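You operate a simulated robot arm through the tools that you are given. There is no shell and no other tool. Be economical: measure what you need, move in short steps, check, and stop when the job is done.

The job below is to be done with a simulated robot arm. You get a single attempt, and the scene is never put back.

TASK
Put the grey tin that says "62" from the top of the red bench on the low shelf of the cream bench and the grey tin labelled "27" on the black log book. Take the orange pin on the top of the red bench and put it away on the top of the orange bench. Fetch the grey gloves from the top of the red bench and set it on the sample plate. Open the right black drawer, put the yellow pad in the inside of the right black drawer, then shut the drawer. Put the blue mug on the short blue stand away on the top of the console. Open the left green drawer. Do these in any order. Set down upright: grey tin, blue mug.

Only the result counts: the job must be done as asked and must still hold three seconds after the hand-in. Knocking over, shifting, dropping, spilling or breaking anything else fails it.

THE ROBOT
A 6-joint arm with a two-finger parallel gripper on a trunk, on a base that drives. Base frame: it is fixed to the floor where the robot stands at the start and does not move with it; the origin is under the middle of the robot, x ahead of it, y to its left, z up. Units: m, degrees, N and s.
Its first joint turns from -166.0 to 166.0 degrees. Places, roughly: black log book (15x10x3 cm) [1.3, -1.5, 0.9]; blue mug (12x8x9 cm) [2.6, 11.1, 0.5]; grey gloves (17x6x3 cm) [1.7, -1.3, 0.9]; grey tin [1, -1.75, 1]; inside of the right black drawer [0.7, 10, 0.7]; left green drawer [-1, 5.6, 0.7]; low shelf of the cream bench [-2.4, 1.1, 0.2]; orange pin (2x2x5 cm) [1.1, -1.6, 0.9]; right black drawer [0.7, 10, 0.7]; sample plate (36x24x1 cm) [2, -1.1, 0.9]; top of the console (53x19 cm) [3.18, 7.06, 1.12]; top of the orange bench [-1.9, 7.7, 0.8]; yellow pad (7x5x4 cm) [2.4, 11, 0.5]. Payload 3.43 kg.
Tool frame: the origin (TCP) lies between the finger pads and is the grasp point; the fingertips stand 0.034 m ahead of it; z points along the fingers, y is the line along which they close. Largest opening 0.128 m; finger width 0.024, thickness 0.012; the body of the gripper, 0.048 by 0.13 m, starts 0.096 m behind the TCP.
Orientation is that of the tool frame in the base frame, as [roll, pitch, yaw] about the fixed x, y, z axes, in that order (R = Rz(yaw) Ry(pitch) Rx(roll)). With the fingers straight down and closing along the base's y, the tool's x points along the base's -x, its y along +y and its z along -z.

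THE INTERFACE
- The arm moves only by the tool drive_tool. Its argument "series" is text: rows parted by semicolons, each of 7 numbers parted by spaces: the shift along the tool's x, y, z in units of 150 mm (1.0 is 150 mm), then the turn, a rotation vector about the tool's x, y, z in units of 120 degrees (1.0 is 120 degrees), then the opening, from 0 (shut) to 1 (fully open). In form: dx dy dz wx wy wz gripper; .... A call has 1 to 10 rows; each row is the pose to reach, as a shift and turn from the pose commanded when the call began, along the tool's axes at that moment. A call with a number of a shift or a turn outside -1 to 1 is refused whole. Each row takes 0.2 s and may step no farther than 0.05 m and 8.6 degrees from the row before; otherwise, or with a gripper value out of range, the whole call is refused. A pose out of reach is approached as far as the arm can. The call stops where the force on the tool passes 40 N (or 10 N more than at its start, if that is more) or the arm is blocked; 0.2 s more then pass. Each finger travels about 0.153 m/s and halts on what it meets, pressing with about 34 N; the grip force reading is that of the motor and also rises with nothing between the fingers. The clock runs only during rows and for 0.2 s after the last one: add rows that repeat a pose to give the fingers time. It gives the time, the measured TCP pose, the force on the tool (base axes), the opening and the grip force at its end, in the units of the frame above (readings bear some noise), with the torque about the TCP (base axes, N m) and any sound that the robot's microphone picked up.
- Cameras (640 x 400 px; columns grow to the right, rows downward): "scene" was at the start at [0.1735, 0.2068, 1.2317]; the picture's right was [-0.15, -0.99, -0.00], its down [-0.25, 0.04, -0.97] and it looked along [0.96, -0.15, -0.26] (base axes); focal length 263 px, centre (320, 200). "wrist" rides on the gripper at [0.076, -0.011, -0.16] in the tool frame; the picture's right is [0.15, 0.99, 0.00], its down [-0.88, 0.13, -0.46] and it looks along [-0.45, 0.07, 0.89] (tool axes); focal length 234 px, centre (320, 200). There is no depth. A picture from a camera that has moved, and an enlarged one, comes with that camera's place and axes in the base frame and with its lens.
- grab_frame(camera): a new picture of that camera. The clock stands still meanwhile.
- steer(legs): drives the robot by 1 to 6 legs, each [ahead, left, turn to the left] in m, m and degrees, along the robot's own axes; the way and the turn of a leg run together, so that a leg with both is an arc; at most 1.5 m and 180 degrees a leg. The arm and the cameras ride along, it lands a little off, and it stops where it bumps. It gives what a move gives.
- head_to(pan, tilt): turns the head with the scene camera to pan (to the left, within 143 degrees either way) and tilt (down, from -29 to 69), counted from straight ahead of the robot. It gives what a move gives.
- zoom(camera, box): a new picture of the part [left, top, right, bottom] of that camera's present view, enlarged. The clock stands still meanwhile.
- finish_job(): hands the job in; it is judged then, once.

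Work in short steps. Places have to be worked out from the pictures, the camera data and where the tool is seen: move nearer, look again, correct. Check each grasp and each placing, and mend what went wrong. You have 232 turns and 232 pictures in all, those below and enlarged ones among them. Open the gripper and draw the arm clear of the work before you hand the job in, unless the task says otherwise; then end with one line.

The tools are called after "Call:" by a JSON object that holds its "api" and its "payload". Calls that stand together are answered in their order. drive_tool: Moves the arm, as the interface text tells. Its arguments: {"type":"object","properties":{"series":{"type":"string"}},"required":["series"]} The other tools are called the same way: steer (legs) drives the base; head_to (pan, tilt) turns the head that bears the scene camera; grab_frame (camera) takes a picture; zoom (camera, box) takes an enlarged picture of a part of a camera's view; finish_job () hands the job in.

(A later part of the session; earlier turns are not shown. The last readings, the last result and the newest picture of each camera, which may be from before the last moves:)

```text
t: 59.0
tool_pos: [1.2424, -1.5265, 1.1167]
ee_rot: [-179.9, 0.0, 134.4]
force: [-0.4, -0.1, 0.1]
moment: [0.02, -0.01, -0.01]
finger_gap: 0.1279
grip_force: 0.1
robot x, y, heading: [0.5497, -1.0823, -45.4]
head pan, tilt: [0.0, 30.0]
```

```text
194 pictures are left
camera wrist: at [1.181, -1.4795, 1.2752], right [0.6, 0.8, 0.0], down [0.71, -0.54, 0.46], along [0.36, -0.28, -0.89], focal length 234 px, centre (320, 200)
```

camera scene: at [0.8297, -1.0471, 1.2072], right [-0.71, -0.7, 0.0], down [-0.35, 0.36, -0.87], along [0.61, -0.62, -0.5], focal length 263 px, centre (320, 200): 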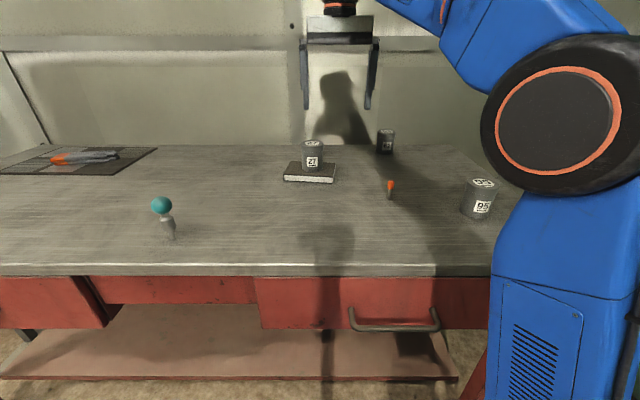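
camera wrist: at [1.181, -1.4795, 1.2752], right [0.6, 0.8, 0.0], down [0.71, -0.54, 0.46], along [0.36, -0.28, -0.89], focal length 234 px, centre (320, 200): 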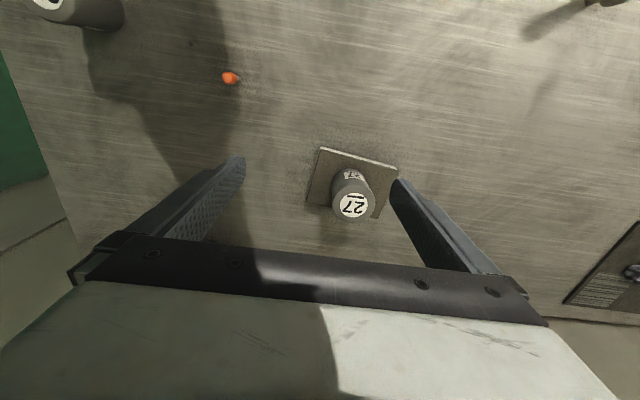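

Tin 62 is about 1.10 m ahead and 0.014 m to the right of the axis. I move the tool right and tilt it 45° forward for reach.

Call:
{"api": "drive_tool", "payload": {"series": "0 -0.3 0 0 0 0 1; 0 -0.6 0 0 0 0 1; 0 -0.9 0 0 0 0 1; 0 -1 0 0 -0.0625 0 1; 0 -1 0 0 -0.125 0 1; 0 -1 0 0 -0.1875 0 1; 0 -1 0 0 -0.25 0 1; 0 -1 0 0 -0.3125 0 1; 0 -1 0 0 -0.375 0 1; 0 -1 0 0 -0.375 0 1"}}

Call:
{"api": "grab_frame", "payload": {"camera": "wrist"}}

Call:
{"api": "grab_frame", "payload": {"camera": "scene"}}

```text
t: 61.2
tool_pos: [1.1347, -1.6311, 1.1164]
ee_rot: [180.0, 45.1, 134.4]
force: [0.6, -0.1, 0.2]
moment: [0.0, 0.01, 0.0]
finger_gap: 0.1279
grip_force: 0.1
robot x, y, heading: [0.5519, -1.0789, -45.7]
head pan, tilt: [0.0, 30.0]
```

```text
193 pictures are left
camera wrist: at [1.0103, -1.5196, 1.1747], right [0.63, 0.77, -0.1], down [0.3, -0.12, 0.95], along [0.71, -0.63, -0.31], focal length 234 px, centre (320, 200)
```

wrist: 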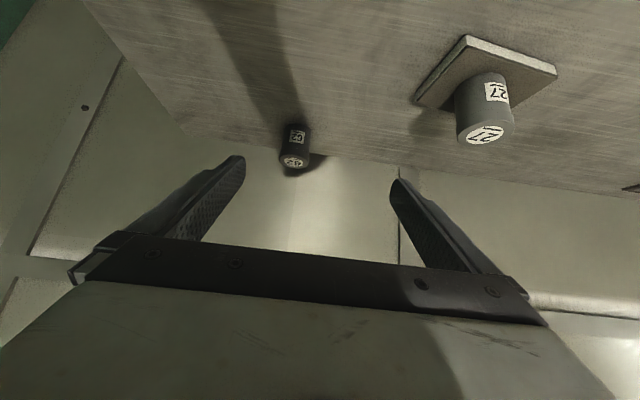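

```text
192 pictures are left
camera scene: at [0.8297, -1.0472, 1.2072], right [-0.71, -0.7, 0.0], down [-0.35, 0.36, -0.87], along [0.61, -0.62, -0.5], focal length 263 px, centre (320, 200)
```

scene: 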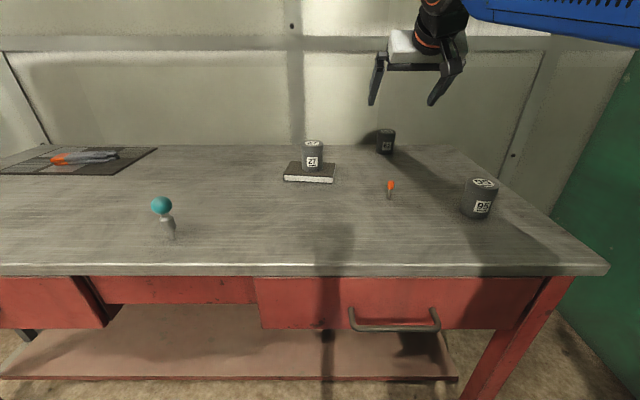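

Tin 62 is at about (1.30, −1.866). I approach along the tilted tool axis and look again.

Call:
{"api": "drive_tool", "payload": {"series": "-0.1 -0.1 0.25 0 0 0 1; -0.25 -0.2 0.5 0 0 0 1; -0.35 -0.31 0.75 0 0 0 1; -0.43 -0.31 1 0 0 0 1; -0.43 -0.31 1 0 0 0 1"}}

Call:
{"api": "grab_frame", "payload": {"camera": "wrist"}}

Call:
{"api": "zoom", "payload": {"camera": "scene", "box": [320, 60, 480, 160]}}

```text
t: 62.4
tool_pos: [1.2069, -1.7722, 1.0554]
ee_rot: [180.0, 45.0, 134.5]
force: [-0.5, 0.4, -0.3]
moment: [-0.02, 0.0, -0.02]
finger_gap: 0.128
grip_force: 0.1
robot x, y, heading: [0.5497, -1.0825, -45.6]
head pan, tilt: [0.0, 30.0]
```

```text
191 pictures are left
camera wrist: at [1.0833, -1.6617, 1.114], right [0.63, 0.77, -0.1], down [0.3, -0.12, 0.94], along [0.71, -0.63, -0.31], focal length 234 px, centre (320, 200)
```

wrist: 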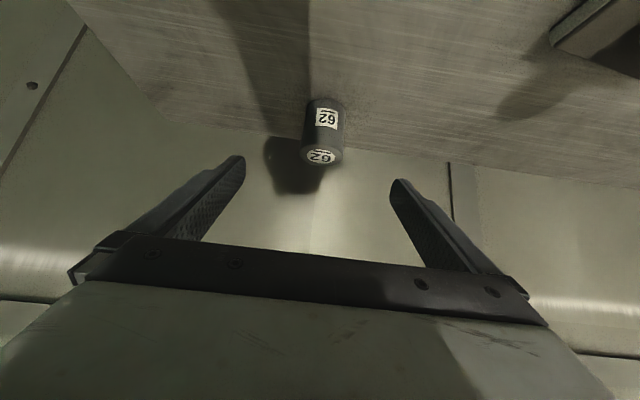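

```text
4.00 times, centred on (400, 110) of scene
camera zoom: at [0.8296, -1.0471, 1.2072], right [-0.71, -0.7, 0.0], down [-0.35, 0.36, -0.87], along [0.61, -0.62, -0.5], focal length 1054 px, centre (0, 560)
```

zoom: 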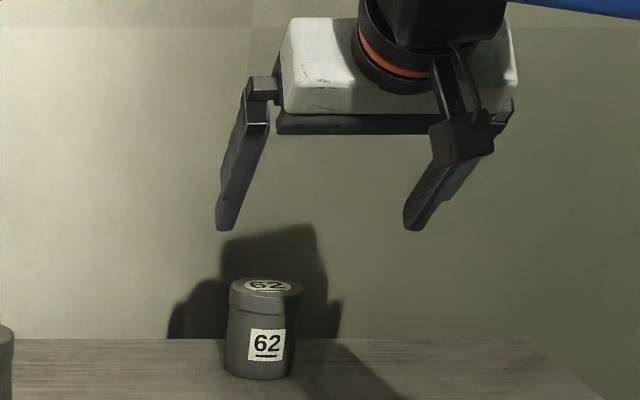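

The tin is centred between the fingers. I advance along the tool axis.

Call:
{"api": "drive_tool", "payload": {"series": "0 0.02 0.3 0 0 0 1; 0.02 0.02 0.6 0 0 0 1; 0.04 0.02 0.9 0 0 0 1; 0.04 0.02 0.9 0 0 0 1"}}

Call:
{"api": "grab_frame", "payload": {"camera": "wrist"}}

Call:
{"api": "zoom", "payload": {"camera": "scene", "box": [320, 60, 480, 160]}}

```text
t: 63.4
tool_pos: [1.2737, -1.8348, 0.9563]
ee_rot: [180.0, 45.0, 134.4]
force: [0.6, 0.4, -0.1]
moment: [0.01, -0.01, 0.0]
finger_gap: 0.1281
grip_force: 0.0
robot x, y, heading: [0.5519, -1.0791, -45.5]
head pan, tilt: [0.0, 30.0]
```

```text
189 pictures are left
camera wrist: at [1.1498, -1.7241, 1.0144], right [0.63, 0.77, -0.1], down [0.3, -0.12, 0.94], along [0.71, -0.63, -0.31], focal length 234 px, centre (320, 200)
```

wrist: 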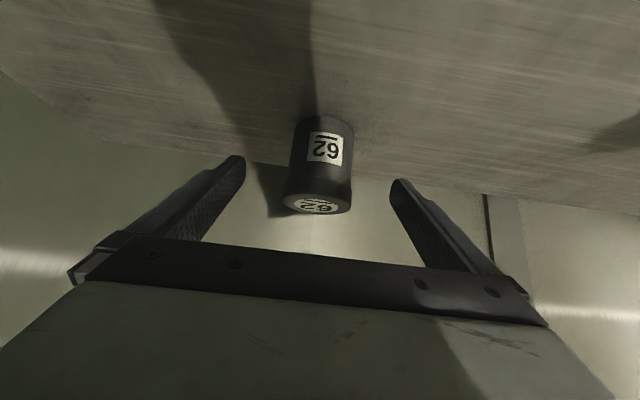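

```text
4.00 times, centred on (400, 110) of scene
camera zoom: at [0.8296, -1.0471, 1.2072], right [-0.71, -0.7, 0.0], down [-0.35, 0.36, -0.87], along [0.61, -0.62, -0.5], focal length 1054 px, centre (0, 560)
```

zoom: 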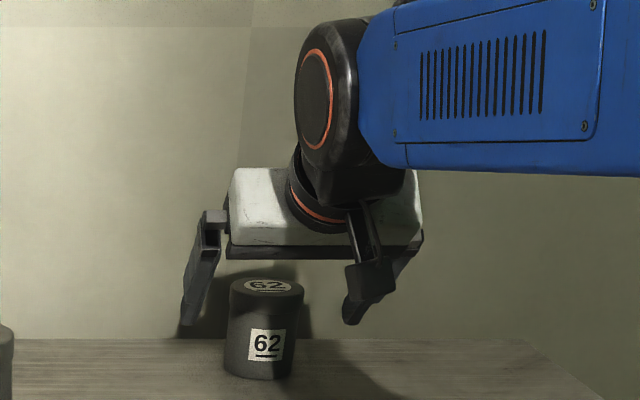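

I go the last 4 cm, then close.

Call:
{"api": "drive_tool", "payload": {"series": "0 0 0.15 0 0 0 1; 0 0 0.29 0 0 0 1; 0 0 0.29 0 0 0 0.75; 0 0 0.29 0 0 0 0.5; 0 0 0.29 0 0 0 0.3; 0 0 0.29 0 0 0 0.3; 0 0 0.29 0 0 0 0.3"}}

Call:
{"api": "grab_frame", "payload": {"camera": "wrist"}}

Call:
{"api": "zoom", "payload": {"camera": "scene", "box": [320, 60, 480, 160]}}

```text
t: 65.0
tool_pos: [1.2952, -1.857, 0.9275]
ee_rot: [180.0, 45.0, 134.4]
force: [0.0, -0.3, -0.5]
moment: [-0.02, -0.04, -0.06]
finger_gap: 0.059
grip_force: 33.4
robot x, y, heading: [0.5513, -1.0786, -45.6]
head pan, tilt: [0.0, 30.0]
```

```text
187 pictures are left
camera wrist: at [1.1711, -1.746, 0.9844], right [0.63, 0.77, -0.1], down [0.3, -0.12, 0.94], along [0.71, -0.63, -0.31], focal length 234 px, centre (320, 200)
```

wrist: 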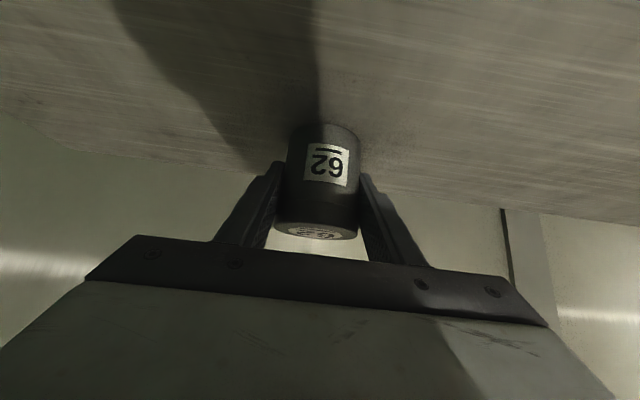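

```text
4.00 times, centred on (400, 110) of scene
camera zoom: at [0.8297, -1.0472, 1.2072], right [-0.71, -0.7, 0.0], down [-0.35, 0.36, -0.87], along [0.61, -0.62, -0.5], focal length 1054 px, centre (0, 560)
```

zoom: 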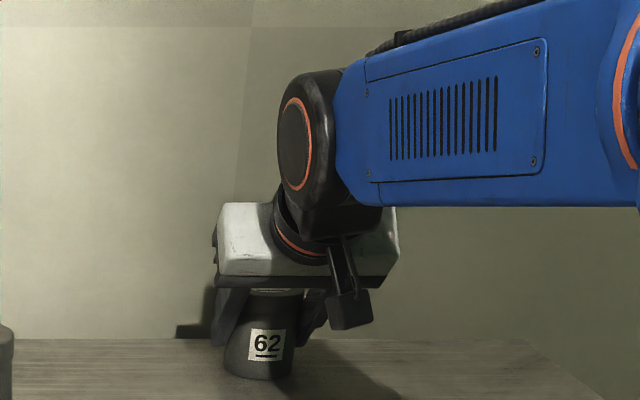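

Gripped. I lift back along the tool axis, then draw the tool in.

Call:
{"api": "drive_tool", "payload": {"series": "0 0 -0.2 0 0 0 0.3; 0 0 -0.5 0 0 0 0.3; 0 0 -0.8 0 0 0 0.3; 0 0 -1 0 0 0 0.3; 0 0 -1 0 0 0 0.3"}}

Call:
{"api": "drive_tool", "payload": {"series": "0.2 0 -0.22 0 0 0 0.3; 0.4 0 -0.44 0 0 0 0.3; 0.6 0 -0.66 0 0 0 0.3; 0.8 0 -0.88 0 0 0 0.3; 0.9 0 -1 0 0 0 0.3; 0.9 0 -1 0 0 0 0.3"}}

Call:
{"api": "grab_frame", "payload": {"camera": "scene"}}

```text
t: 66.2
tool_pos: [1.2201, -1.7812, 1.0325]
ee_rot: [-180.0, 45.0, 134.4]
force: [0.6, -0.6, -2.4]
moment: [0.03, -0.03, 0.03]
finger_gap: 0.0588
grip_force: 34.6
robot x, y, heading: [0.5535, -1.0772, -45.6]
head pan, tilt: [0.0, 30.0]
```

```text
t: 67.6
tool_pos: [1.0793, -1.6361, 1.0437]
ee_rot: [179.9, 45.0, 134.3]
force: [0.3, -0.1, -3.3]
moment: [0.0, -0.03, 0.0]
finger_gap: 0.0589
grip_force: 34.0
robot x, y, heading: [0.5538, -1.0789, -45.7]
head pan, tilt: [0.0, 30.0]
```

```text
185 pictures are left
camera scene: at [0.8298, -1.0473, 1.2072], right [-0.71, -0.7, 0.0], down [-0.35, 0.36, -0.87], along [0.61, -0.62, -0.5], focal length 263 px, centre (320, 200)
```

scene: 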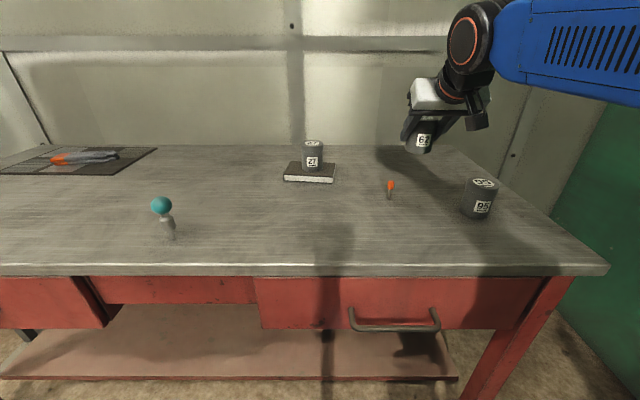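

The tin may have turned in the grip, so I zoom to check.

Call:
{"api": "zoom", "payload": {"camera": "scene", "box": [360, 60, 520, 180]}}

Call:
{"api": "grab_frame", "payload": {"camera": "wrist"}}

```text
3.33 times, centred on (440, 120) of scene
camera zoom: at [0.8298, -1.0473, 1.2072], right [-0.71, -0.7, 0.0], down [-0.35, 0.36, -0.87], along [0.61, -0.62, -0.5], focal length 878 px, centre (-80, 467)
```

zoom: 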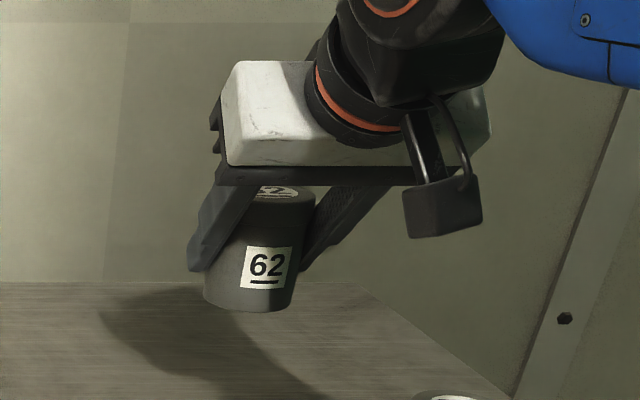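

```text
183 pictures are left
camera wrist: at [0.9554, -1.5257, 1.1011], right [0.63, 0.77, -0.1], down [0.3, -0.12, 0.94], along [0.71, -0.63, -0.31], focal length 234 px, centre (320, 200)
```

wrist: 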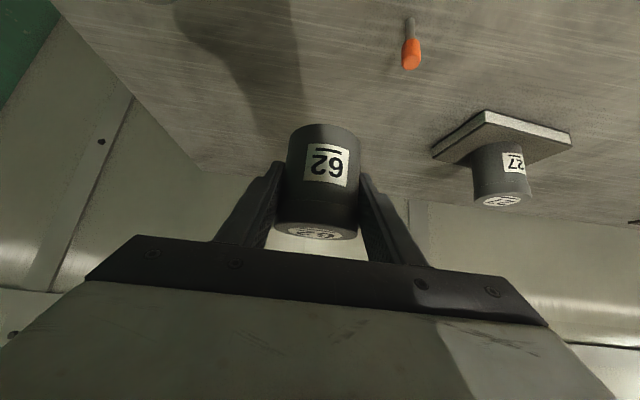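

No slip: it looks the same in the wrist view as at the grasp. I draw the arm in further, back out, and turn toward the cream bench.

Call:
{"api": "drive_tool", "payload": {"series": "0.2 0 -0.2 0 0 0 0.3; 0.4 0 -0.4 0 0 0 0.3; 0.6 0 -0.6 0 0 0 0.3; 0.8 0 -0.8 0 0 0 0.3; 0.94 0 -0.94 0 0 0 0.3; 0.94 0 -0.94 0 0 0 0.3"}}

Call:
{"api": "steer", "payload": {"legs": [[-0.6, 0.25, 0], [-0.6, 0.25, 0], [0, 0, -90]]}}

Call:
{"api": "head_to", "payload": {"pan": -20, "tilt": 25}}

Call:
{"api": "grab_frame", "payload": {"camera": "scene"}}

```text
t: 69.0
tool_pos: [0.9402, -1.4949, 1.0443]
ee_rot: [-180.0, 44.9, 134.4]
force: [0.2, 0.0, -2.8]
moment: [0.03, 0.0, -0.01]
finger_gap: 0.059
grip_force: 34.2
robot x, y, heading: [0.552, -1.08, -45.6]
head pan, tilt: [0.0, 30.0]
```

```text
t: 79.7
tool_pos: [-0.3475, -0.2631, 1.0438]
ee_rot: [180.0, 45.0, 44.2]
force: [0.2, 0.7, -3.5]
moment: [0.0, 0.0, -0.01]
finger_gap: 0.0589
grip_force: 34.5
robot x, y, heading: [0.0655, 0.1233, -135.7]
head pan, tilt: [0.0, 30.0]
```

```text
t: 80.5
tool_pos: [-0.3465, -0.2637, 1.0437]
ee_rot: [179.9, 44.9, 44.2]
force: [0.3, 0.3, -3.0]
moment: [0.03, -0.05, 0.0]
finger_gap: 0.0591
grip_force: 33.9
robot x, y, heading: [0.0647, 0.1258, -135.6]
head pan, tilt: [-20.0, 25.0]
```

```text
182 pictures are left
camera scene: at [0.0801, -0.1256, 1.2152], right [-0.41, 0.91, 0.0], down [0.39, 0.17, -0.91], along [-0.83, -0.37, -0.42], focal length 263 px, centre (320, 200)
```

scene: 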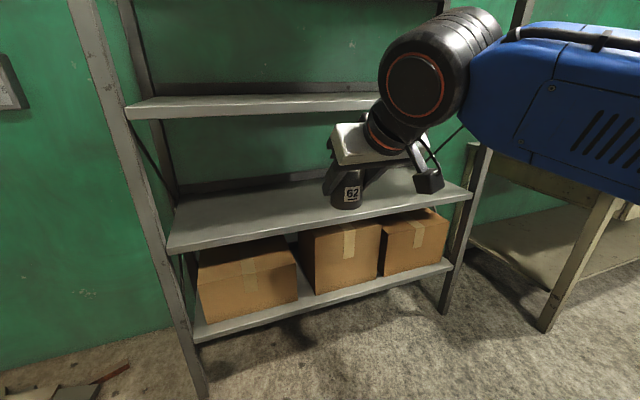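

The way is clear, so I strafe right along the aisle to the cream bench.

Call:
{"api": "steer", "payload": {"legs": [[0, -1.0, 0], [0, -0.9, 0]]}}

Call:
{"api": "head_to", "payload": {"pan": 0, "tilt": 35}}

Call:
{"api": "grab_frame", "payload": {"camera": "scene"}}

Call:
{"api": "grab_frame", "payload": {"camera": "wrist"}}

```text
t: 90.0
tool_pos: [-1.6777, 1.0846, 1.0428]
ee_rot: [-180.0, 44.9, 45.1]
force: [-0.8, 0.4, -3.2]
moment: [0.02, 0.0, 0.03]
finger_gap: 0.059
grip_force: 34.2
robot x, y, heading: [-1.2652, 1.4752, -135.0]
head pan, tilt: [-20.0, 25.0]
```

```text
t: 90.8
tool_pos: [-1.6787, 1.0842, 1.0437]
ee_rot: [179.9, 45.0, 45.0]
force: [0.2, -0.7, -2.9]
moment: [0.01, -0.03, -0.01]
finger_gap: 0.0592
grip_force: 34.2
robot x, y, heading: [-1.2683, 1.4772, -135.1]
head pan, tilt: [0.0, 35.0]
```

```text
181 pictures are left
camera scene: at [-1.231, 1.2036, 1.1995], right [-0.71, 0.71, 0.0], down [0.41, 0.41, -0.82], along [-0.58, -0.58, -0.57], focal length 263 px, centre (320, 200)
```

scene: 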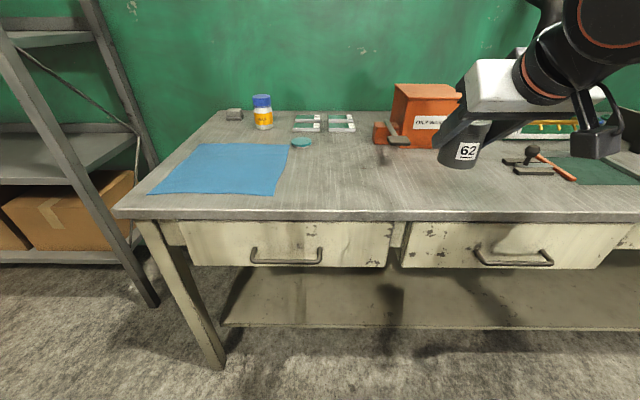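

```text
180 pictures are left
camera wrist: at [-1.5678, 1.2093, 1.1019], right [0.77, -0.63, -0.1], down [-0.12, -0.3, 0.94], along [-0.62, -0.72, -0.31], focal length 234 px, centre (320, 200)
```

wrist: 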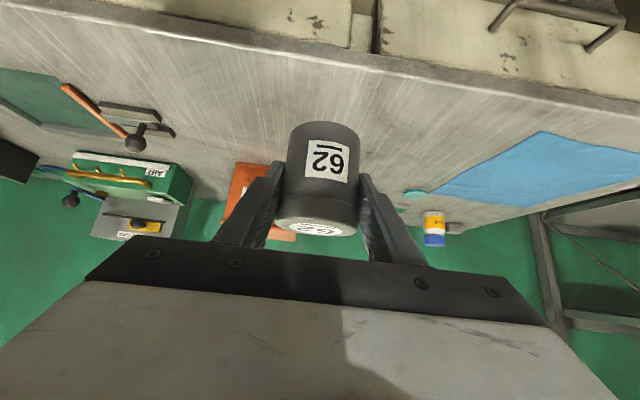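

The shelf front edge is about 0.73 m ahead, and standing further back gives the forearm more room below the drawers. I check behind the robot first.

Call:
{"api": "head_to", "payload": {"pan": 143, "tilt": 35}}

Call:
{"api": "grab_frame", "payload": {"camera": "scene"}}

Call:
{"api": "head_to", "payload": {"pan": -143, "tilt": 35}}

Call:
{"api": "grab_frame", "payload": {"camera": "scene"}}

```text
t: 93.1
tool_pos: [-1.6787, 1.0838, 1.0436]
ee_rot: [179.9, 45.0, 44.9]
force: [0.6, -0.2, -3.3]
moment: [0.0, 0.01, 0.01]
finger_gap: 0.059
grip_force: 33.6
robot x, y, heading: [-1.2664, 1.4787, -135.1]
head pan, tilt: [143.0, 35.0]
```

```text
179 pictures are left
camera scene: at [-1.0815, 1.2781, 1.1995], right [0.14, -0.99, 0.0], down [-0.57, -0.08, -0.82], along [0.81, 0.11, -0.57], focal length 263 px, centre (320, 200)
```

scene: 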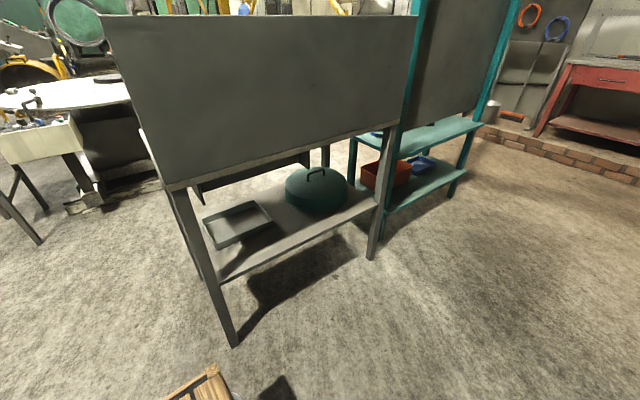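

```text
t: 97.0
tool_pos: [-1.6774, 1.0842, 1.0436]
ee_rot: [-180.0, 45.0, 45.0]
force: [-1.1, 0.4, -2.5]
moment: [0.03, -0.04, 0.02]
finger_gap: 0.0589
grip_force: 34.5
robot x, y, heading: [-1.2698, 1.4799, -135.0]
head pan, tilt: [-143.0, 35.0]
```

```text
178 pictures are left
camera scene: at [-1.1564, 1.3531, 1.1994], right [0.99, -0.14, 0.0], down [-0.08, -0.57, -0.82], along [0.11, 0.81, -0.57], focal length 263 px, centre (320, 200)
```

scene: 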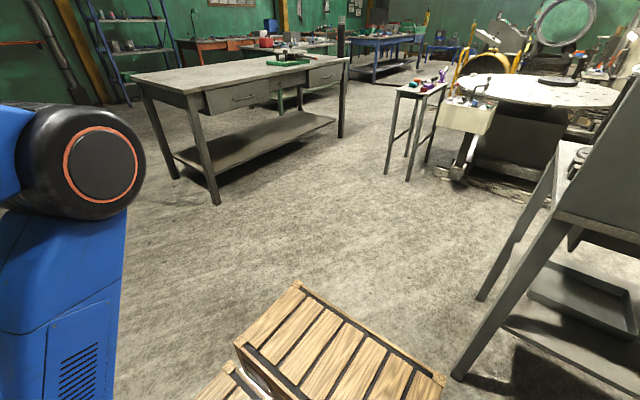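

The wooden slats at the rear are the robot's own deck. The easel table leg is 0.69 m behind at left 0.32, so I shift right 0.25 m and then back 0.3 m.

Call:
{"api": "steer", "payload": {"legs": [[0, -0.25, 0], [-0.3, 0, 0]]}}

Call:
{"api": "head_to", "payload": {"pan": 0, "tilt": 30}}

Call:
{"api": "grab_frame", "payload": {"camera": "scene"}}

```text
t: 100.5
tool_pos: [-1.6396, 1.4739, 1.0434]
ee_rot: [-180.0, 45.1, 45.3]
force: [0.1, 0.1, -3.0]
moment: [-0.01, 0.03, 0.04]
finger_gap: 0.0588
grip_force: 33.9
robot x, y, heading: [-1.231, 1.8693, -134.9]
head pan, tilt: [-143.0, 35.0]
```

```text
t: 102.8
tool_pos: [-1.6398, 1.4724, 1.0435]
ee_rot: [180.0, 45.0, 45.2]
force: [-0.4, 0.1, -3.9]
moment: [0.01, -0.02, 0.02]
finger_gap: 0.0585
grip_force: 34.4
robot x, y, heading: [-1.2344, 1.8689, -134.7]
head pan, tilt: [0.0, 30.0]
```

```text
177 pictures are left
camera scene: at [-1.1953, 1.5919, 1.2072], right [-0.71, 0.71, 0.0], down [0.35, 0.35, -0.87], along [-0.61, -0.61, -0.5], focal length 263 px, centre (320, 200)
```

scene: 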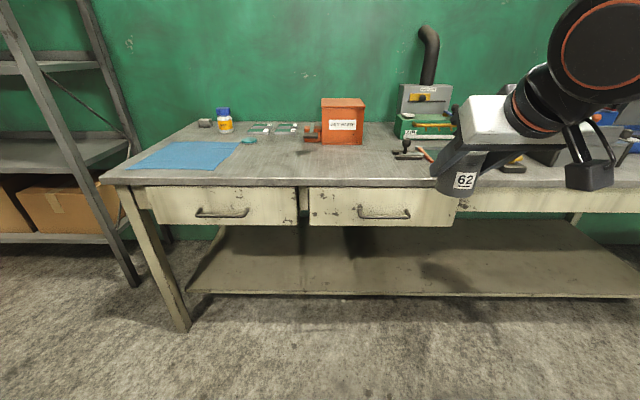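

The shelf is clear. I strafe right 0.35 m to the part with no drawer handles, extend the tool to 0.75 m and start lowering in front of the bench.

Call:
{"api": "steer", "payload": {"legs": [[0, -0.35, 0]]}}

Call:
{"api": "drive_tool", "payload": {"series": "-0.2 0 0.2 0 0 0 0.3; -0.4 0 0.4 0 0 0 0.3; -0.6 0 0.6 0 0 0 0.3; -0.85 0 0.85 0 0 0 0.3; -0.65 0 1 0 0 0 0.3; -0.45 0 1 0 0 0 0.3; -0.45 0 1 0 0 0 0.3"}}

Call:
{"api": "drive_tool", "payload": {"series": "0.2 0 0.2 0 0 0 0.3; 0.4 0 0.4 0 0 0 0.3; 0.6 0 0.6 0 0 0 0.3; 0.8 0 0.8 0 0 0 0.3; 1 0 1 0 0 0 0.3; 1 0 1 0 0 0 0.3"}}

Call:
{"api": "grab_frame", "payload": {"camera": "scene"}}

```text
t: 105.0
tool_pos: [-1.8898, 1.7226, 1.0441]
ee_rot: [-180.0, 45.0, 45.0]
force: [0.2, 0.4, -3.7]
moment: [0.01, 0.0, 0.0]
finger_gap: 0.059
grip_force: 33.8
robot x, y, heading: [-1.4837, 2.1155, -135.1]
head pan, tilt: [0.0, 30.0]
```

```text
refused: row 4 steps farther than a row can; nothing moved
```

```text
t: 106.4
tool_pos: [-1.8918, 1.722, 0.8304]
ee_rot: [-179.9, 45.0, 45.0]
force: [0.3, 1.0, -2.3]
moment: [0.05, 0.0, -0.01]
finger_gap: 0.0591
grip_force: 34.2
robot x, y, heading: [-1.4825, 2.1135, -135.2]
head pan, tilt: [0.0, 30.0]
```

```text
176 pictures are left
camera scene: at [-1.4456, 1.8406, 1.2072], right [-0.71, 0.71, 0.0], down [0.35, 0.35, -0.87], along [-0.61, -0.61, -0.5], focal length 263 px, centre (320, 200)
```

scene: 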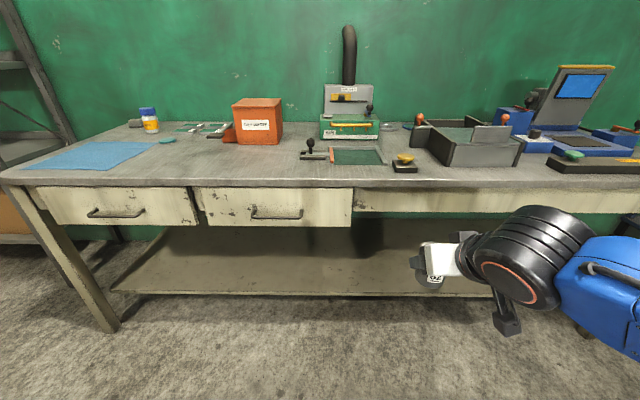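

The second call went straight down, which is fine. Now I extend forward to 0.75 m in short steps and continue down.

Call:
{"api": "drive_tool", "payload": {"series": "-0.2 0 0.2 0 0 0 0.3; -0.4 0 0.4 0 0 0 0.3; -0.6 0 0.6 0 0 0 0.3; -0.8 0 0.8 0 0 0 0.3; -0.6 0 1 0 0 0 0.3; -0.6 0 1 0 0 0 0.3"}}

Call:
{"api": "drive_tool", "payload": {"series": "0.2 0 0.2 0 0 0 0.3; 0.4 0 0.4 0 0 0 0.3; 0.6 0 0.6 0 0 0 0.3; 0.8 0 0.8 0 0 0 0.3; 1 0 1 0 0 0 0.3; 1 0 1 0 0 0 0.3"}}

Call:
{"api": "drive_tool", "payload": {"series": "0.2 0 0.2 0 0 0 0.3; 0.4 0 0.4 0 0 0 0.3; 0.6 0 0.6 0 0 0 0.3; 0.8 0 0.8 0 0 0 0.3; 1 0 1 0 0 0 0.3; 1 0 1 0 0 0 0.3"}}

Call:
{"api": "grab_frame", "payload": {"camera": "scene"}}

Call:
{"api": "grab_frame", "payload": {"camera": "wrist"}}

```text
t: 107.8
tool_pos: [-2.0116, 1.6019, 0.7883]
ee_rot: [180.0, 45.0, 45.0]
force: [0.4, -0.3, -2.5]
moment: [0.06, -0.01, 0.01]
finger_gap: 0.059
grip_force: 33.9
robot x, y, heading: [-1.4803, 2.1164, -135.1]
head pan, tilt: [0.0, 30.0]
```

```text
t: 109.2
tool_pos: [-2.0436, 1.5494, 0.5986]
ee_rot: [-179.8, 44.9, 45.1]
force: [0.0, -0.7, -3.0]
moment: [0.03, -0.01, 0.01]
finger_gap: 0.0592
grip_force: 34.0
out of reach, approached as far as the arm can: row 3, 4, 5, 6
robot x, y, heading: [-1.4825, 2.1136, -135.0]
head pan, tilt: [0.0, 30.0]
```

```text
t: 110.6
tool_pos: [-2.0755, 1.5279, 0.41]
ee_rot: [-174.1, 43.8, 49.8]
force: [-0.1, 0.6, -2.4]
moment: [0.03, -0.04, -0.03]
finger_gap: 0.0586
grip_force: 33.9
out of reach, approached as far as the arm can: row 1, 2, 3, 4, 5, 6
robot x, y, heading: [-1.48, 2.1166, -134.9]
head pan, tilt: [0.0, 30.0]
```

```text
175 pictures are left
camera scene: at [-1.4456, 1.8406, 1.2072], right [-0.71, 0.71, 0.0], down [0.35, 0.35, -0.87], along [-0.61, -0.61, -0.5], focal length 263 px, centre (320, 200)
```

scene: 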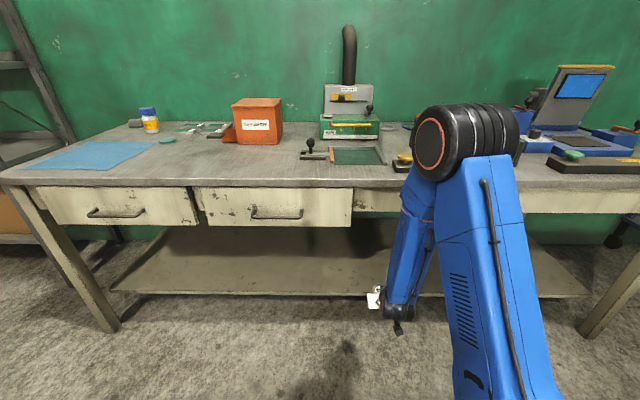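

```text
174 pictures are left
camera wrist: at [-1.9636, 1.6506, 0.472], right [0.77, -0.61, -0.18], down [-0.08, -0.37, 0.93], along [-0.63, -0.7, -0.33], focal length 234 px, centre (320, 200)
```

wrist: 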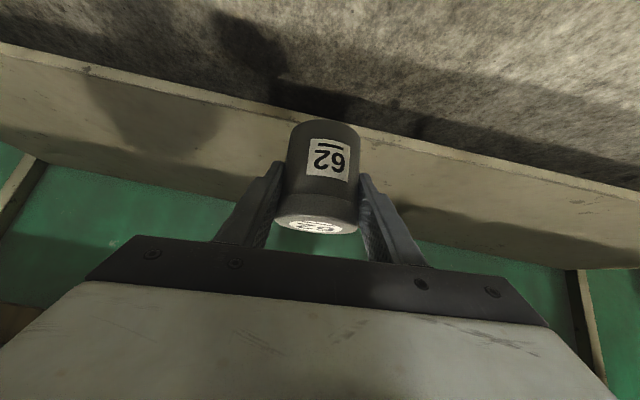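

The fold was too tight and the pose came out slightly off. I back the base 0.17 m, then extend the tool forward so the arm can hold the commanded 45° pose.

Call:
{"api": "steer", "payload": {"legs": [[-0.17, 0, 0]]}}

Call:
{"api": "drive_tool", "payload": {"series": "-0.2 0 0.2 0 0 0 0.3; -0.4 0 0.4 0 0 0 0.3; -0.6 0 0.6 0 0 0 0.3; -0.8 0 0.8 0 0 0 0.3; -0.95 0 0.95 0 0 0 0.3; -0.95 0 0.95 0 0 0 0.3"}}

Call:
{"api": "grab_frame", "payload": {"camera": "scene"}}

Call:
{"api": "grab_frame", "payload": {"camera": "wrist"}}

```text
t: 112.1
tool_pos: [-1.9551, 1.6489, 0.4092]
ee_rot: [-174.2, 43.7, 49.5]
force: [0.2, -0.4, -2.8]
moment: [0.02, 0.0, 0.03]
finger_gap: 0.059
grip_force: 34.0
robot x, y, heading: [-1.3585, 2.2386, -135.1]
head pan, tilt: [0.0, 30.0]
```

```text
t: 113.5
tool_pos: [-2.0965, 1.5044, 0.4047]
ee_rot: [-174.1, 43.8, 49.7]
force: [0.1, 1.0, -3.3]
moment: [0.02, -0.03, -0.03]
finger_gap: 0.0589
grip_force: 33.6
robot x, y, heading: [-1.362, 2.2385, -135.0]
head pan, tilt: [0.0, 30.0]
```

```text
173 pictures are left
camera scene: at [-1.3252, 1.9611, 1.2072], right [-0.71, 0.71, 0.0], down [0.35, 0.35, -0.87], along [-0.61, -0.61, -0.5], focal length 263 px, centre (320, 200)
```

scene: 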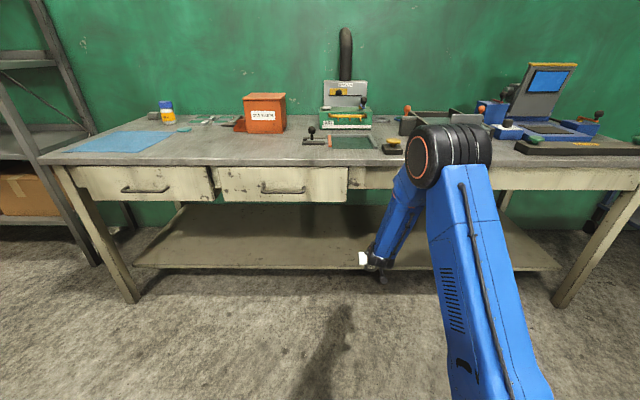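

```text
172 pictures are left
camera wrist: at [-1.986, 1.6271, 0.4674], right [0.77, -0.61, -0.17], down [-0.08, -0.37, 0.93], along [-0.63, -0.7, -0.33], focal length 234 px, centre (320, 200)
```

wrist: 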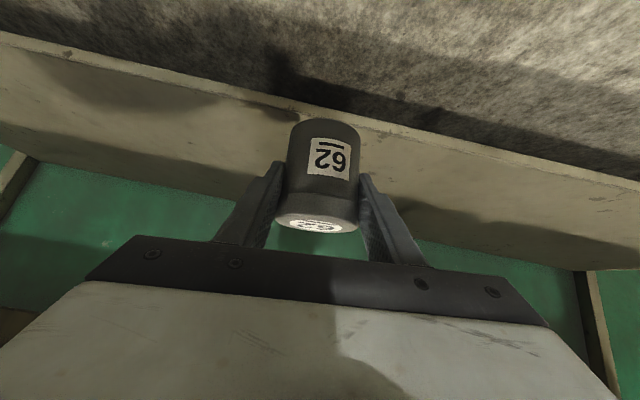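

I correct the tool orientation first, a small rotation of (−2.7°, −0.9°, 3.5°).

Call:
{"api": "drive_tool", "payload": {"series": "0 0 0 -0.022 -0.007 0.029 0.3; 0 0 0 -0.022 -0.007 0.029 0.3"}}

```text
t: 114.1
tool_pos: [-2.0966, 1.5043, 0.4056]
ee_rot: [-176.7, 44.3, 47.1]
force: [-0.3, 0.0, -4.0]
moment: [0.01, -0.03, 0.02]
finger_gap: 0.0589
grip_force: 33.8
robot x, y, heading: [-1.3611, 2.2366, -135.1]
head pan, tilt: [0.0, 30.0]
```

Call:
{"api": "drive_tool", "payload": {"series": "0 0 0 -0.024 -0.007 0.026 0.3; 0 0 0 -0.024 -0.007 0.026 0.3"}}

```text
t: 114.7
tool_pos: [-2.0873, 1.4911, 0.4129]
ee_rot: [179.2, 44.8, 43.0]
force: [-0.5, 0.4, -2.2]
moment: [0.02, -0.02, 0.0]
finger_gap: 0.0588
grip_force: 34.3
out of reach, approached as far as the arm can: row 1, 2
robot x, y, heading: [-1.3648, 2.2384, -135.1]
head pan, tilt: [0.0, 30.0]
```

Call:
{"api": "drive_tool", "payload": {"series": "-0.11 0 0.22 0 0 0 0.3; -0.22 0 0.45 0 0 0 0.3; -0.33 0 0.7 0 0 0 0.3; -0.42 0 0.9 0 0 0 0.3; -0.42 0 0.9 0 0 0 0.3"}}

Call:
{"api": "grab_frame", "payload": {"camera": "scene"}}

Call:
{"api": "grab_frame", "payload": {"camera": "wrist"}}

```text
t: 115.9
tool_pos: [-2.1877, 1.3964, 0.3599]
ee_rot: [179.4, 44.8, 43.1]
force: [0.0, 0.3, -3.9]
moment: [0.05, -0.04, -0.01]
finger_gap: 0.059
grip_force: 34.1
robot x, y, heading: [-1.3594, 2.2381, -135.0]
head pan, tilt: [0.0, 30.0]
```

```text
171 pictures are left
camera scene: at [-1.3252, 1.9611, 1.2072], right [-0.71, 0.71, 0.0], down [0.35, 0.35, -0.87], along [-0.61, -0.61, -0.5], focal length 263 px, centre (320, 200)
```

scene: 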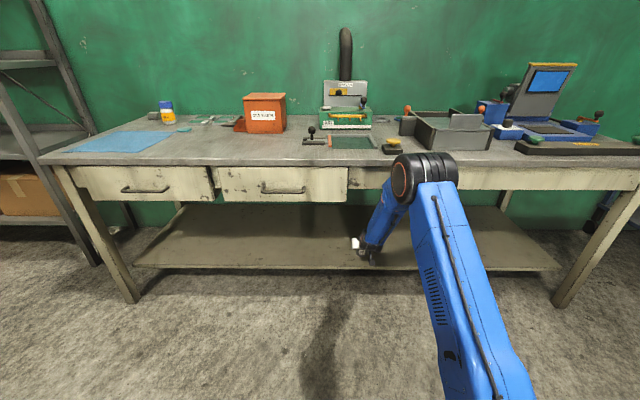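

```text
170 pictures are left
camera wrist: at [-2.0753, 1.5177, 0.4195], right [0.76, -0.65, -0.09], down [-0.14, -0.3, 0.94], along [-0.64, -0.7, -0.31], focal length 234 px, centre (320, 200)
```

wrist: 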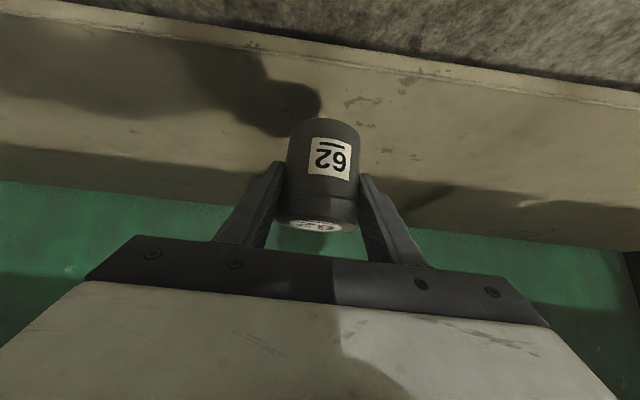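

The tin is nearly over the shelf edge and upright. I advance in a smaller step.

Call:
{"api": "drive_tool", "payload": {"series": "-0.1 0 0.22 0 0 0 0.3; -0.19 0 0.45 0 0 0 0.3; -0.25 0 0.65 0 0 0 0.3; -0.25 0 0.65 0 0 0 0.3"}}

Call:
{"api": "zoom", "payload": {"camera": "scene", "box": [280, 120, 520, 290]}}

Call:
{"api": "grab_frame", "payload": {"camera": "wrist"}}

```text
t: 116.9
tool_pos: [-2.2555, 1.329, 0.3178]
ee_rot: [179.4, 44.7, 43.1]
force: [0.4, -0.8, -3.3]
moment: [0.05, -0.03, 0.03]
finger_gap: 0.059
grip_force: 33.3
robot x, y, heading: [-1.359, 2.2387, -135.0]
head pan, tilt: [0.0, 30.0]
```

```text
2.35 times, centred on (400, 205) of scene
camera zoom: at [-1.3252, 1.9611, 1.2072], right [-0.71, 0.71, 0.0], down [0.35, 0.35, -0.87], along [-0.61, -0.61, -0.5], focal length 620 px, centre (132, 188)
```

zoom: 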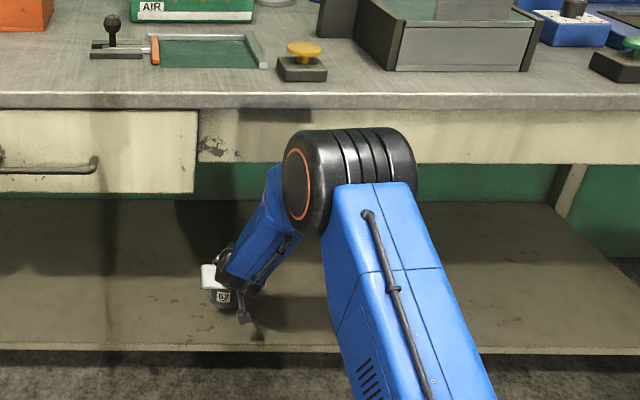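

```text
168 pictures are left
camera wrist: at [-2.1435, 1.4512, 0.377], right [0.76, -0.65, -0.1], down [-0.14, -0.3, 0.94], along [-0.64, -0.7, -0.31], focal length 234 px, centre (320, 200)
```

wrist: 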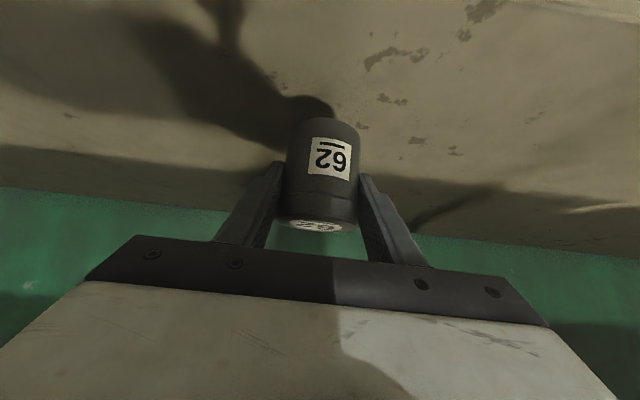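

It is 6–7 cm inside the edge. I lower it now.

Call:
{"api": "drive_tool", "payload": {"series": "0.05 0 0.15 0 0 0 0.3; 0.14 0 0.33 0 0 0 0.3; 0.14 0 0.33 0 0 0 0.3"}}

Call:
{"api": "zoom", "payload": {"camera": "scene", "box": [320, 180, 440, 280]}}

```text
t: 117.7
tool_pos: [-2.2719, 1.3136, 0.2718]
ee_rot: [179.2, 45.1, 43.1]
force: [0.5, -1.5, 18.0]
moment: [-0.48, 0.63, 0.05]
finger_gap: 0.0591
grip_force: 34.0
robot x, y, heading: [-1.3607, 2.2391, -134.9]
head pan, tilt: [0.0, 30.0]
```

```text
4.00 times, centred on (380, 230) of scene
camera zoom: at [-1.3245, 1.9618, 1.2074], right [-0.71, 0.71, 0.0], down [0.35, 0.35, -0.87], along [-0.61, -0.61, -0.5], focal length 1054 px, centre (80, 80)
```

zoom: 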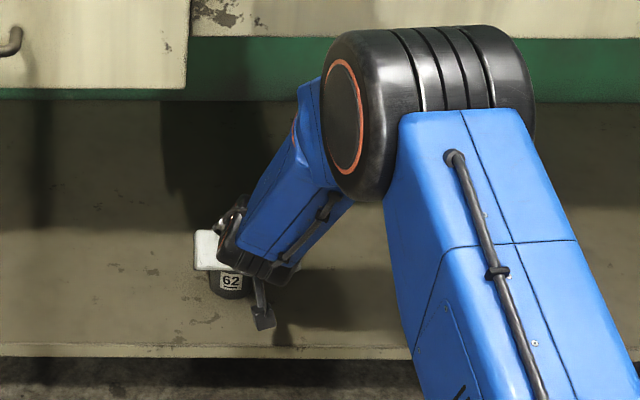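

Contact at z≈0.272 puts the shelf at about 0.22. I open, and retreat along the way I came in.

Call:
{"api": "drive_tool", "payload": {"series": "0 0 0 0 0 0 0.4; 0 0 0 0 0 0 0.6; 0 0 0 0 0 0 0.85; 0 0 0 0 0 0 1; 0 0 0 0 0 0 1; 0 0 -0.1 0 0 0 1; 0 0 -0.3 0 0 0 1; 0.1 0 -0.55 0 0 0 1; 0.2 0 -0.8 0 0 0 1; 0.3 0 -1 0 0 0 1"}}

Call:
{"api": "grab_frame", "payload": {"camera": "wrist"}}

Call:
{"api": "zoom", "payload": {"camera": "scene", "box": [280, 120, 520, 290]}}

```text
t: 119.9
tool_pos: [-2.171, 1.4088, 0.3435]
ee_rot: [179.4, 44.7, 43.2]
force: [-0.7, 0.0, -0.2]
moment: [-0.01, 0.01, 0.0]
finger_gap: 0.1278
grip_force: 0.0
robot x, y, heading: [-1.3622, 2.2371, -135.1]
head pan, tilt: [0.0, 30.0]
```

```text
166 pictures are left
camera wrist: at [-2.0593, 1.5324, 0.4022], right [0.76, -0.65, -0.1], down [-0.14, -0.3, 0.94], along [-0.64, -0.7, -0.31], focal length 234 px, centre (320, 200)
```

wrist: 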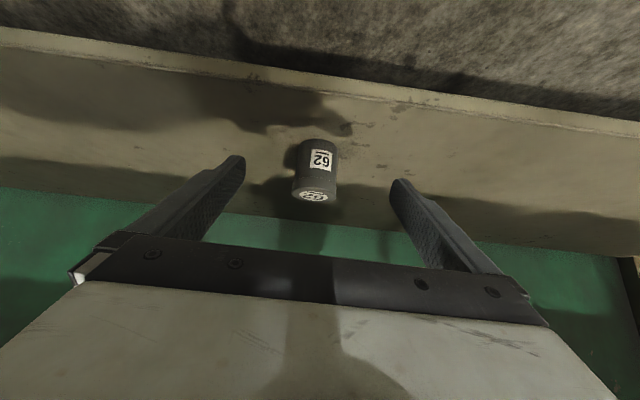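

```text
2.35 times, centred on (400, 205) of scene
camera zoom: at [-1.3253, 1.961, 1.2072], right [-0.71, 0.71, 0.0], down [0.35, 0.35, -0.87], along [-0.61, -0.61, -0.5], focal length 620 px, centre (132, 188)
```

zoom: 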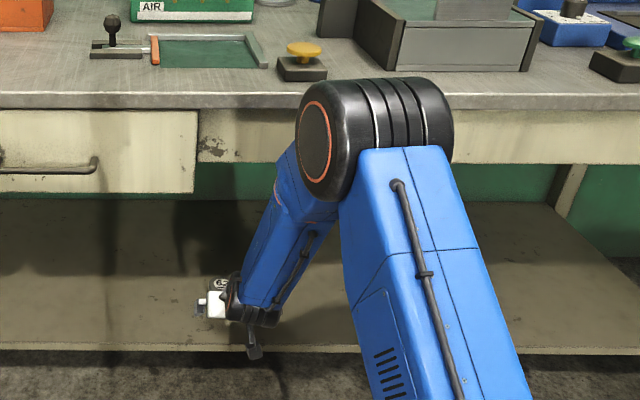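

The tin stands upright on the shelf. I back off the base and raise the arm.

Call:
{"api": "steer", "payload": {"legs": [[-0.3, 0, 0]]}}

Call:
{"api": "drive_tool", "payload": {"series": "-0.15 0 -0.2 0 0 0 1; -0.3 0 -0.4 0 0 0 1; -0.45 0 -0.6 0 0 0 1; -0.6 0 -0.8 0 0 0 1; -0.71 0 -0.99 0 0 0 1; -0.71 0 -0.99 0 0 0 1"}}

Call:
{"api": "drive_tool", "payload": {"series": "-0.15 0 -0.2 0 0 0 1; -0.3 0 -0.4 0 0 0 1; -0.45 0 -0.6 0 0 0 1; -0.6 0 -0.8 0 0 0 1; -0.71 0 -0.99 0 0 0 1; -0.71 0 -0.99 0 0 0 1"}}

Call:
{"api": "drive_tool", "payload": {"series": "-0.15 0 -0.2 0 0 0 1; -0.3 0 -0.4 0 0 0 1; -0.45 0 -0.6 0 0 0 1; -0.6 0 -0.8 0 0 0 1; -0.71 0 -0.99 0 0 0 1; -0.71 0 -0.99 0 0 0 1"}}

Call:
{"api": "drive_tool", "payload": {"series": "0 0 -0.25 0 0.0625 0 1; 0 0 -0.5 0 0.125 0 1; 0 0 -0.75 0 0.1875 0 1; 0 0 -1 0 0.25 0 1; 0 0 -1 0 0.3125 0 1; 0 0 -1 0 0.375 0 1; 0 0 -1 0 0.375 0 1"}}

Call:
{"api": "grab_frame", "payload": {"camera": "scene"}}

```text
t: 122.0
tool_pos: [-1.9584, 1.6225, 0.3442]
ee_rot: [179.3, 44.7, 43.1]
force: [-0.3, 0.5, -1.0]
moment: [0.0, -0.04, -0.01]
finger_gap: 0.1279
grip_force: 0.0
robot x, y, heading: [-1.1483, 2.4504, -134.9]
head pan, tilt: [0.0, 30.0]
```

```text
t: 123.4
tool_pos: [-1.9374, 1.6447, 0.5248]
ee_rot: [179.2, 44.7, 43.1]
force: [0.5, -0.7, 0.3]
moment: [-0.01, -0.04, 0.0]
finger_gap: 0.1278
grip_force: 0.0
robot x, y, heading: [-1.1461, 2.4502, -135.2]
head pan, tilt: [0.0, 30.0]
```

```text
t: 124.8
tool_pos: [-1.9176, 1.6647, 0.7048]
ee_rot: [179.3, 44.9, 43.1]
force: [-0.2, -0.3, -0.7]
moment: [0.0, -0.02, 0.01]
finger_gap: 0.1278
grip_force: 0.1
robot x, y, heading: [-1.1457, 2.4531, -135.0]
head pan, tilt: [0.0, 30.0]
```

```text
t: 126.2
tool_pos: [-1.8968, 1.6871, 0.885]
ee_rot: [179.3, 44.8, 43.2]
force: [0.0, -0.1, -1.3]
moment: [0.03, 0.02, -0.03]
finger_gap: 0.1281
grip_force: 0.0
robot x, y, heading: [-1.149, 2.4499, -135.2]
head pan, tilt: [0.0, 30.0]
```

```text
t: 127.8
tool_pos: [-1.8212, 1.7606, 0.9918]
ee_rot: [179.5, -0.2, 43.5]
force: [-0.1, -0.5, 0.0]
moment: [-0.03, -0.01, -0.02]
finger_gap: 0.1279
grip_force: 0.1
robot x, y, heading: [-1.1464, 2.4514, -135.3]
head pan, tilt: [0.0, 30.0]
```

```text
164 pictures are left
camera scene: at [-1.1108, 2.1754, 1.2072], right [-0.71, 0.71, 0.0], down [0.35, 0.35, -0.87], along [-0.61, -0.61, -0.5], focal length 263 px, centre (320, 200)
```

scene: 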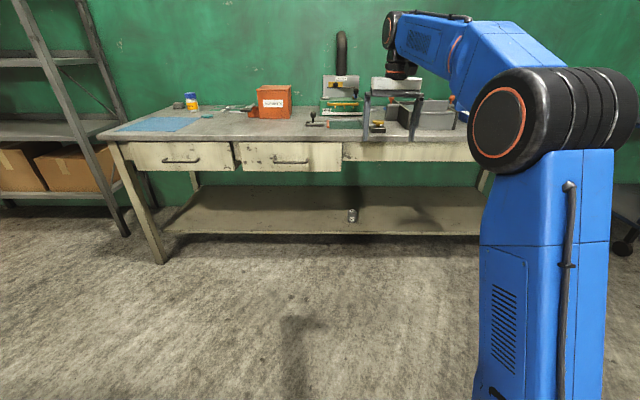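

Tin 62 is placed. I retract the arm and drive back toward the red bench for the pin.

Call:
{"api": "drive_tool", "payload": {"series": "0.25 0 -0.15 0 0 0 1; 0.5 0 -0.3 0 0 0 1; 0.75 0 -0.45 0 0 0 1; 1 0 -0.6 0 0 0 1; 1 0 -0.8 0 0 0 1; 1 0 -0.8 0 0 0 1"}}

Call:
{"api": "steer", "payload": {"legs": [[0.4, 0, 0], [0, 0, 90], [0, -0.4, 0], [1.4, -0.15, 0], [1.4, -0.2, 0], [0.5, -0.05, 0]]}}

Call:
{"api": "grab_frame", "payload": {"camera": "scene"}}

Call:
{"api": "grab_frame", "payload": {"camera": "wrist"}}

```text
t: 129.2
tool_pos: [-1.7133, 1.8627, 1.1116]
ee_rot: [179.5, -0.2, 43.6]
force: [0.4, -0.6, -0.3]
moment: [-0.02, -0.02, -0.05]
finger_gap: 0.1281
grip_force: 0.1
robot x, y, heading: [-1.1481, 2.4524, -135.0]
head pan, tilt: [0.0, 30.0]
```

```text
t: 153.3
tool_pos: [0.858, -1.3346, 1.1118]
ee_rot: [179.5, -0.2, 132.6]
force: [-0.2, 0.5, 0.3]
moment: [-0.03, -0.02, 0.01]
finger_gap: 0.1279
grip_force: 0.1
robot x, y, heading: [0.2818, -0.7582, -45.8]
head pan, tilt: [0.0, 30.0]
```

```text
163 pictures are left
camera scene: at [0.558, -0.7266, 1.2072], right [-0.72, -0.7, 0.0], down [-0.35, 0.36, -0.87], along [0.6, -0.62, -0.5], focal length 263 px, centre (320, 200)
```

scene: 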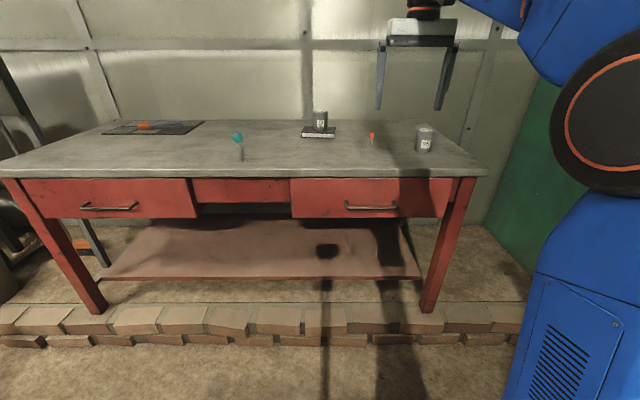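

```text
162 pictures are left
camera wrist: at [0.7974, -1.2877, 1.2712], right [0.63, 0.78, 0.01], down [0.69, -0.56, 0.45], along [0.36, -0.28, -0.89], focal length 234 px, centre (320, 200)
```

wrist: 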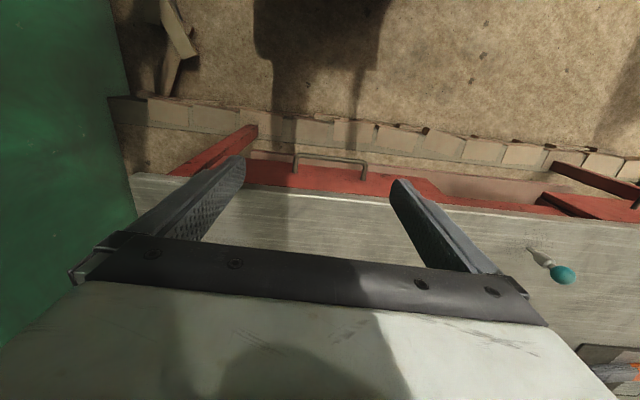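

I go 0.36 m ahead to the pin.

Call:
{"api": "steer", "payload": {"legs": [[0.36, 0, 0]]}}

Call:
{"api": "grab_frame", "payload": {"camera": "scene"}}

Call:
{"api": "grab_frame", "payload": {"camera": "wrist"}}

```text
t: 155.7
tool_pos: [1.1082, -1.5903, 1.1123]
ee_rot: [179.5, -0.1, 132.7]
force: [-0.5, -0.5, -0.2]
moment: [0.05, -0.01, -0.04]
finger_gap: 0.1279
grip_force: 0.1
robot x, y, heading: [0.5316, -1.0188, -46.0]
head pan, tilt: [0.0, 30.0]
```

```text
161 pictures are left
camera scene: at [0.808, -0.9834, 1.2072], right [-0.72, -0.7, 0.0], down [-0.35, 0.36, -0.87], along [0.6, -0.62, -0.5], focal length 263 px, centre (320, 200)
```

scene: 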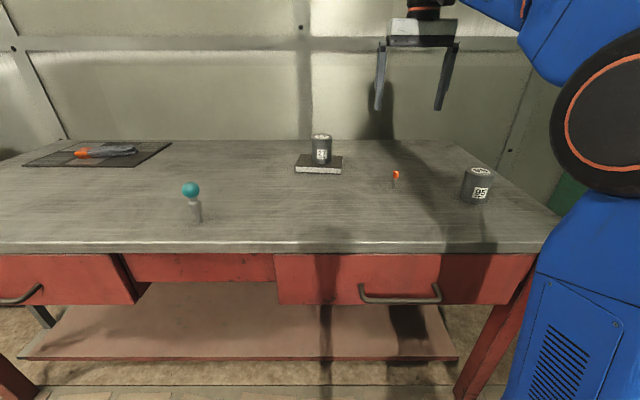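

```text
160 pictures are left
camera wrist: at [1.0491, -1.5437, 1.2713], right [0.63, 0.78, 0.01], down [0.69, -0.56, 0.45], along [0.36, -0.28, -0.89], focal length 234 px, centre (320, 200)
```

wrist: 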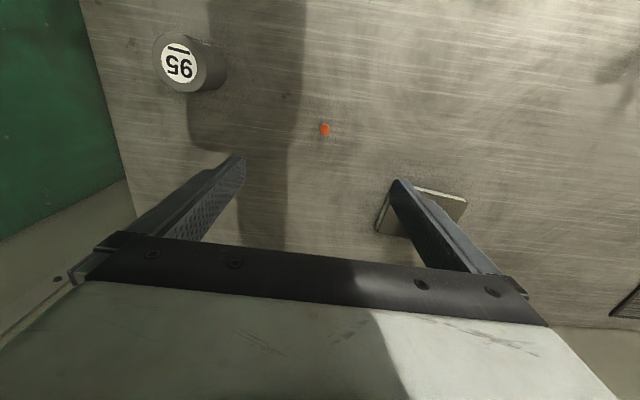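

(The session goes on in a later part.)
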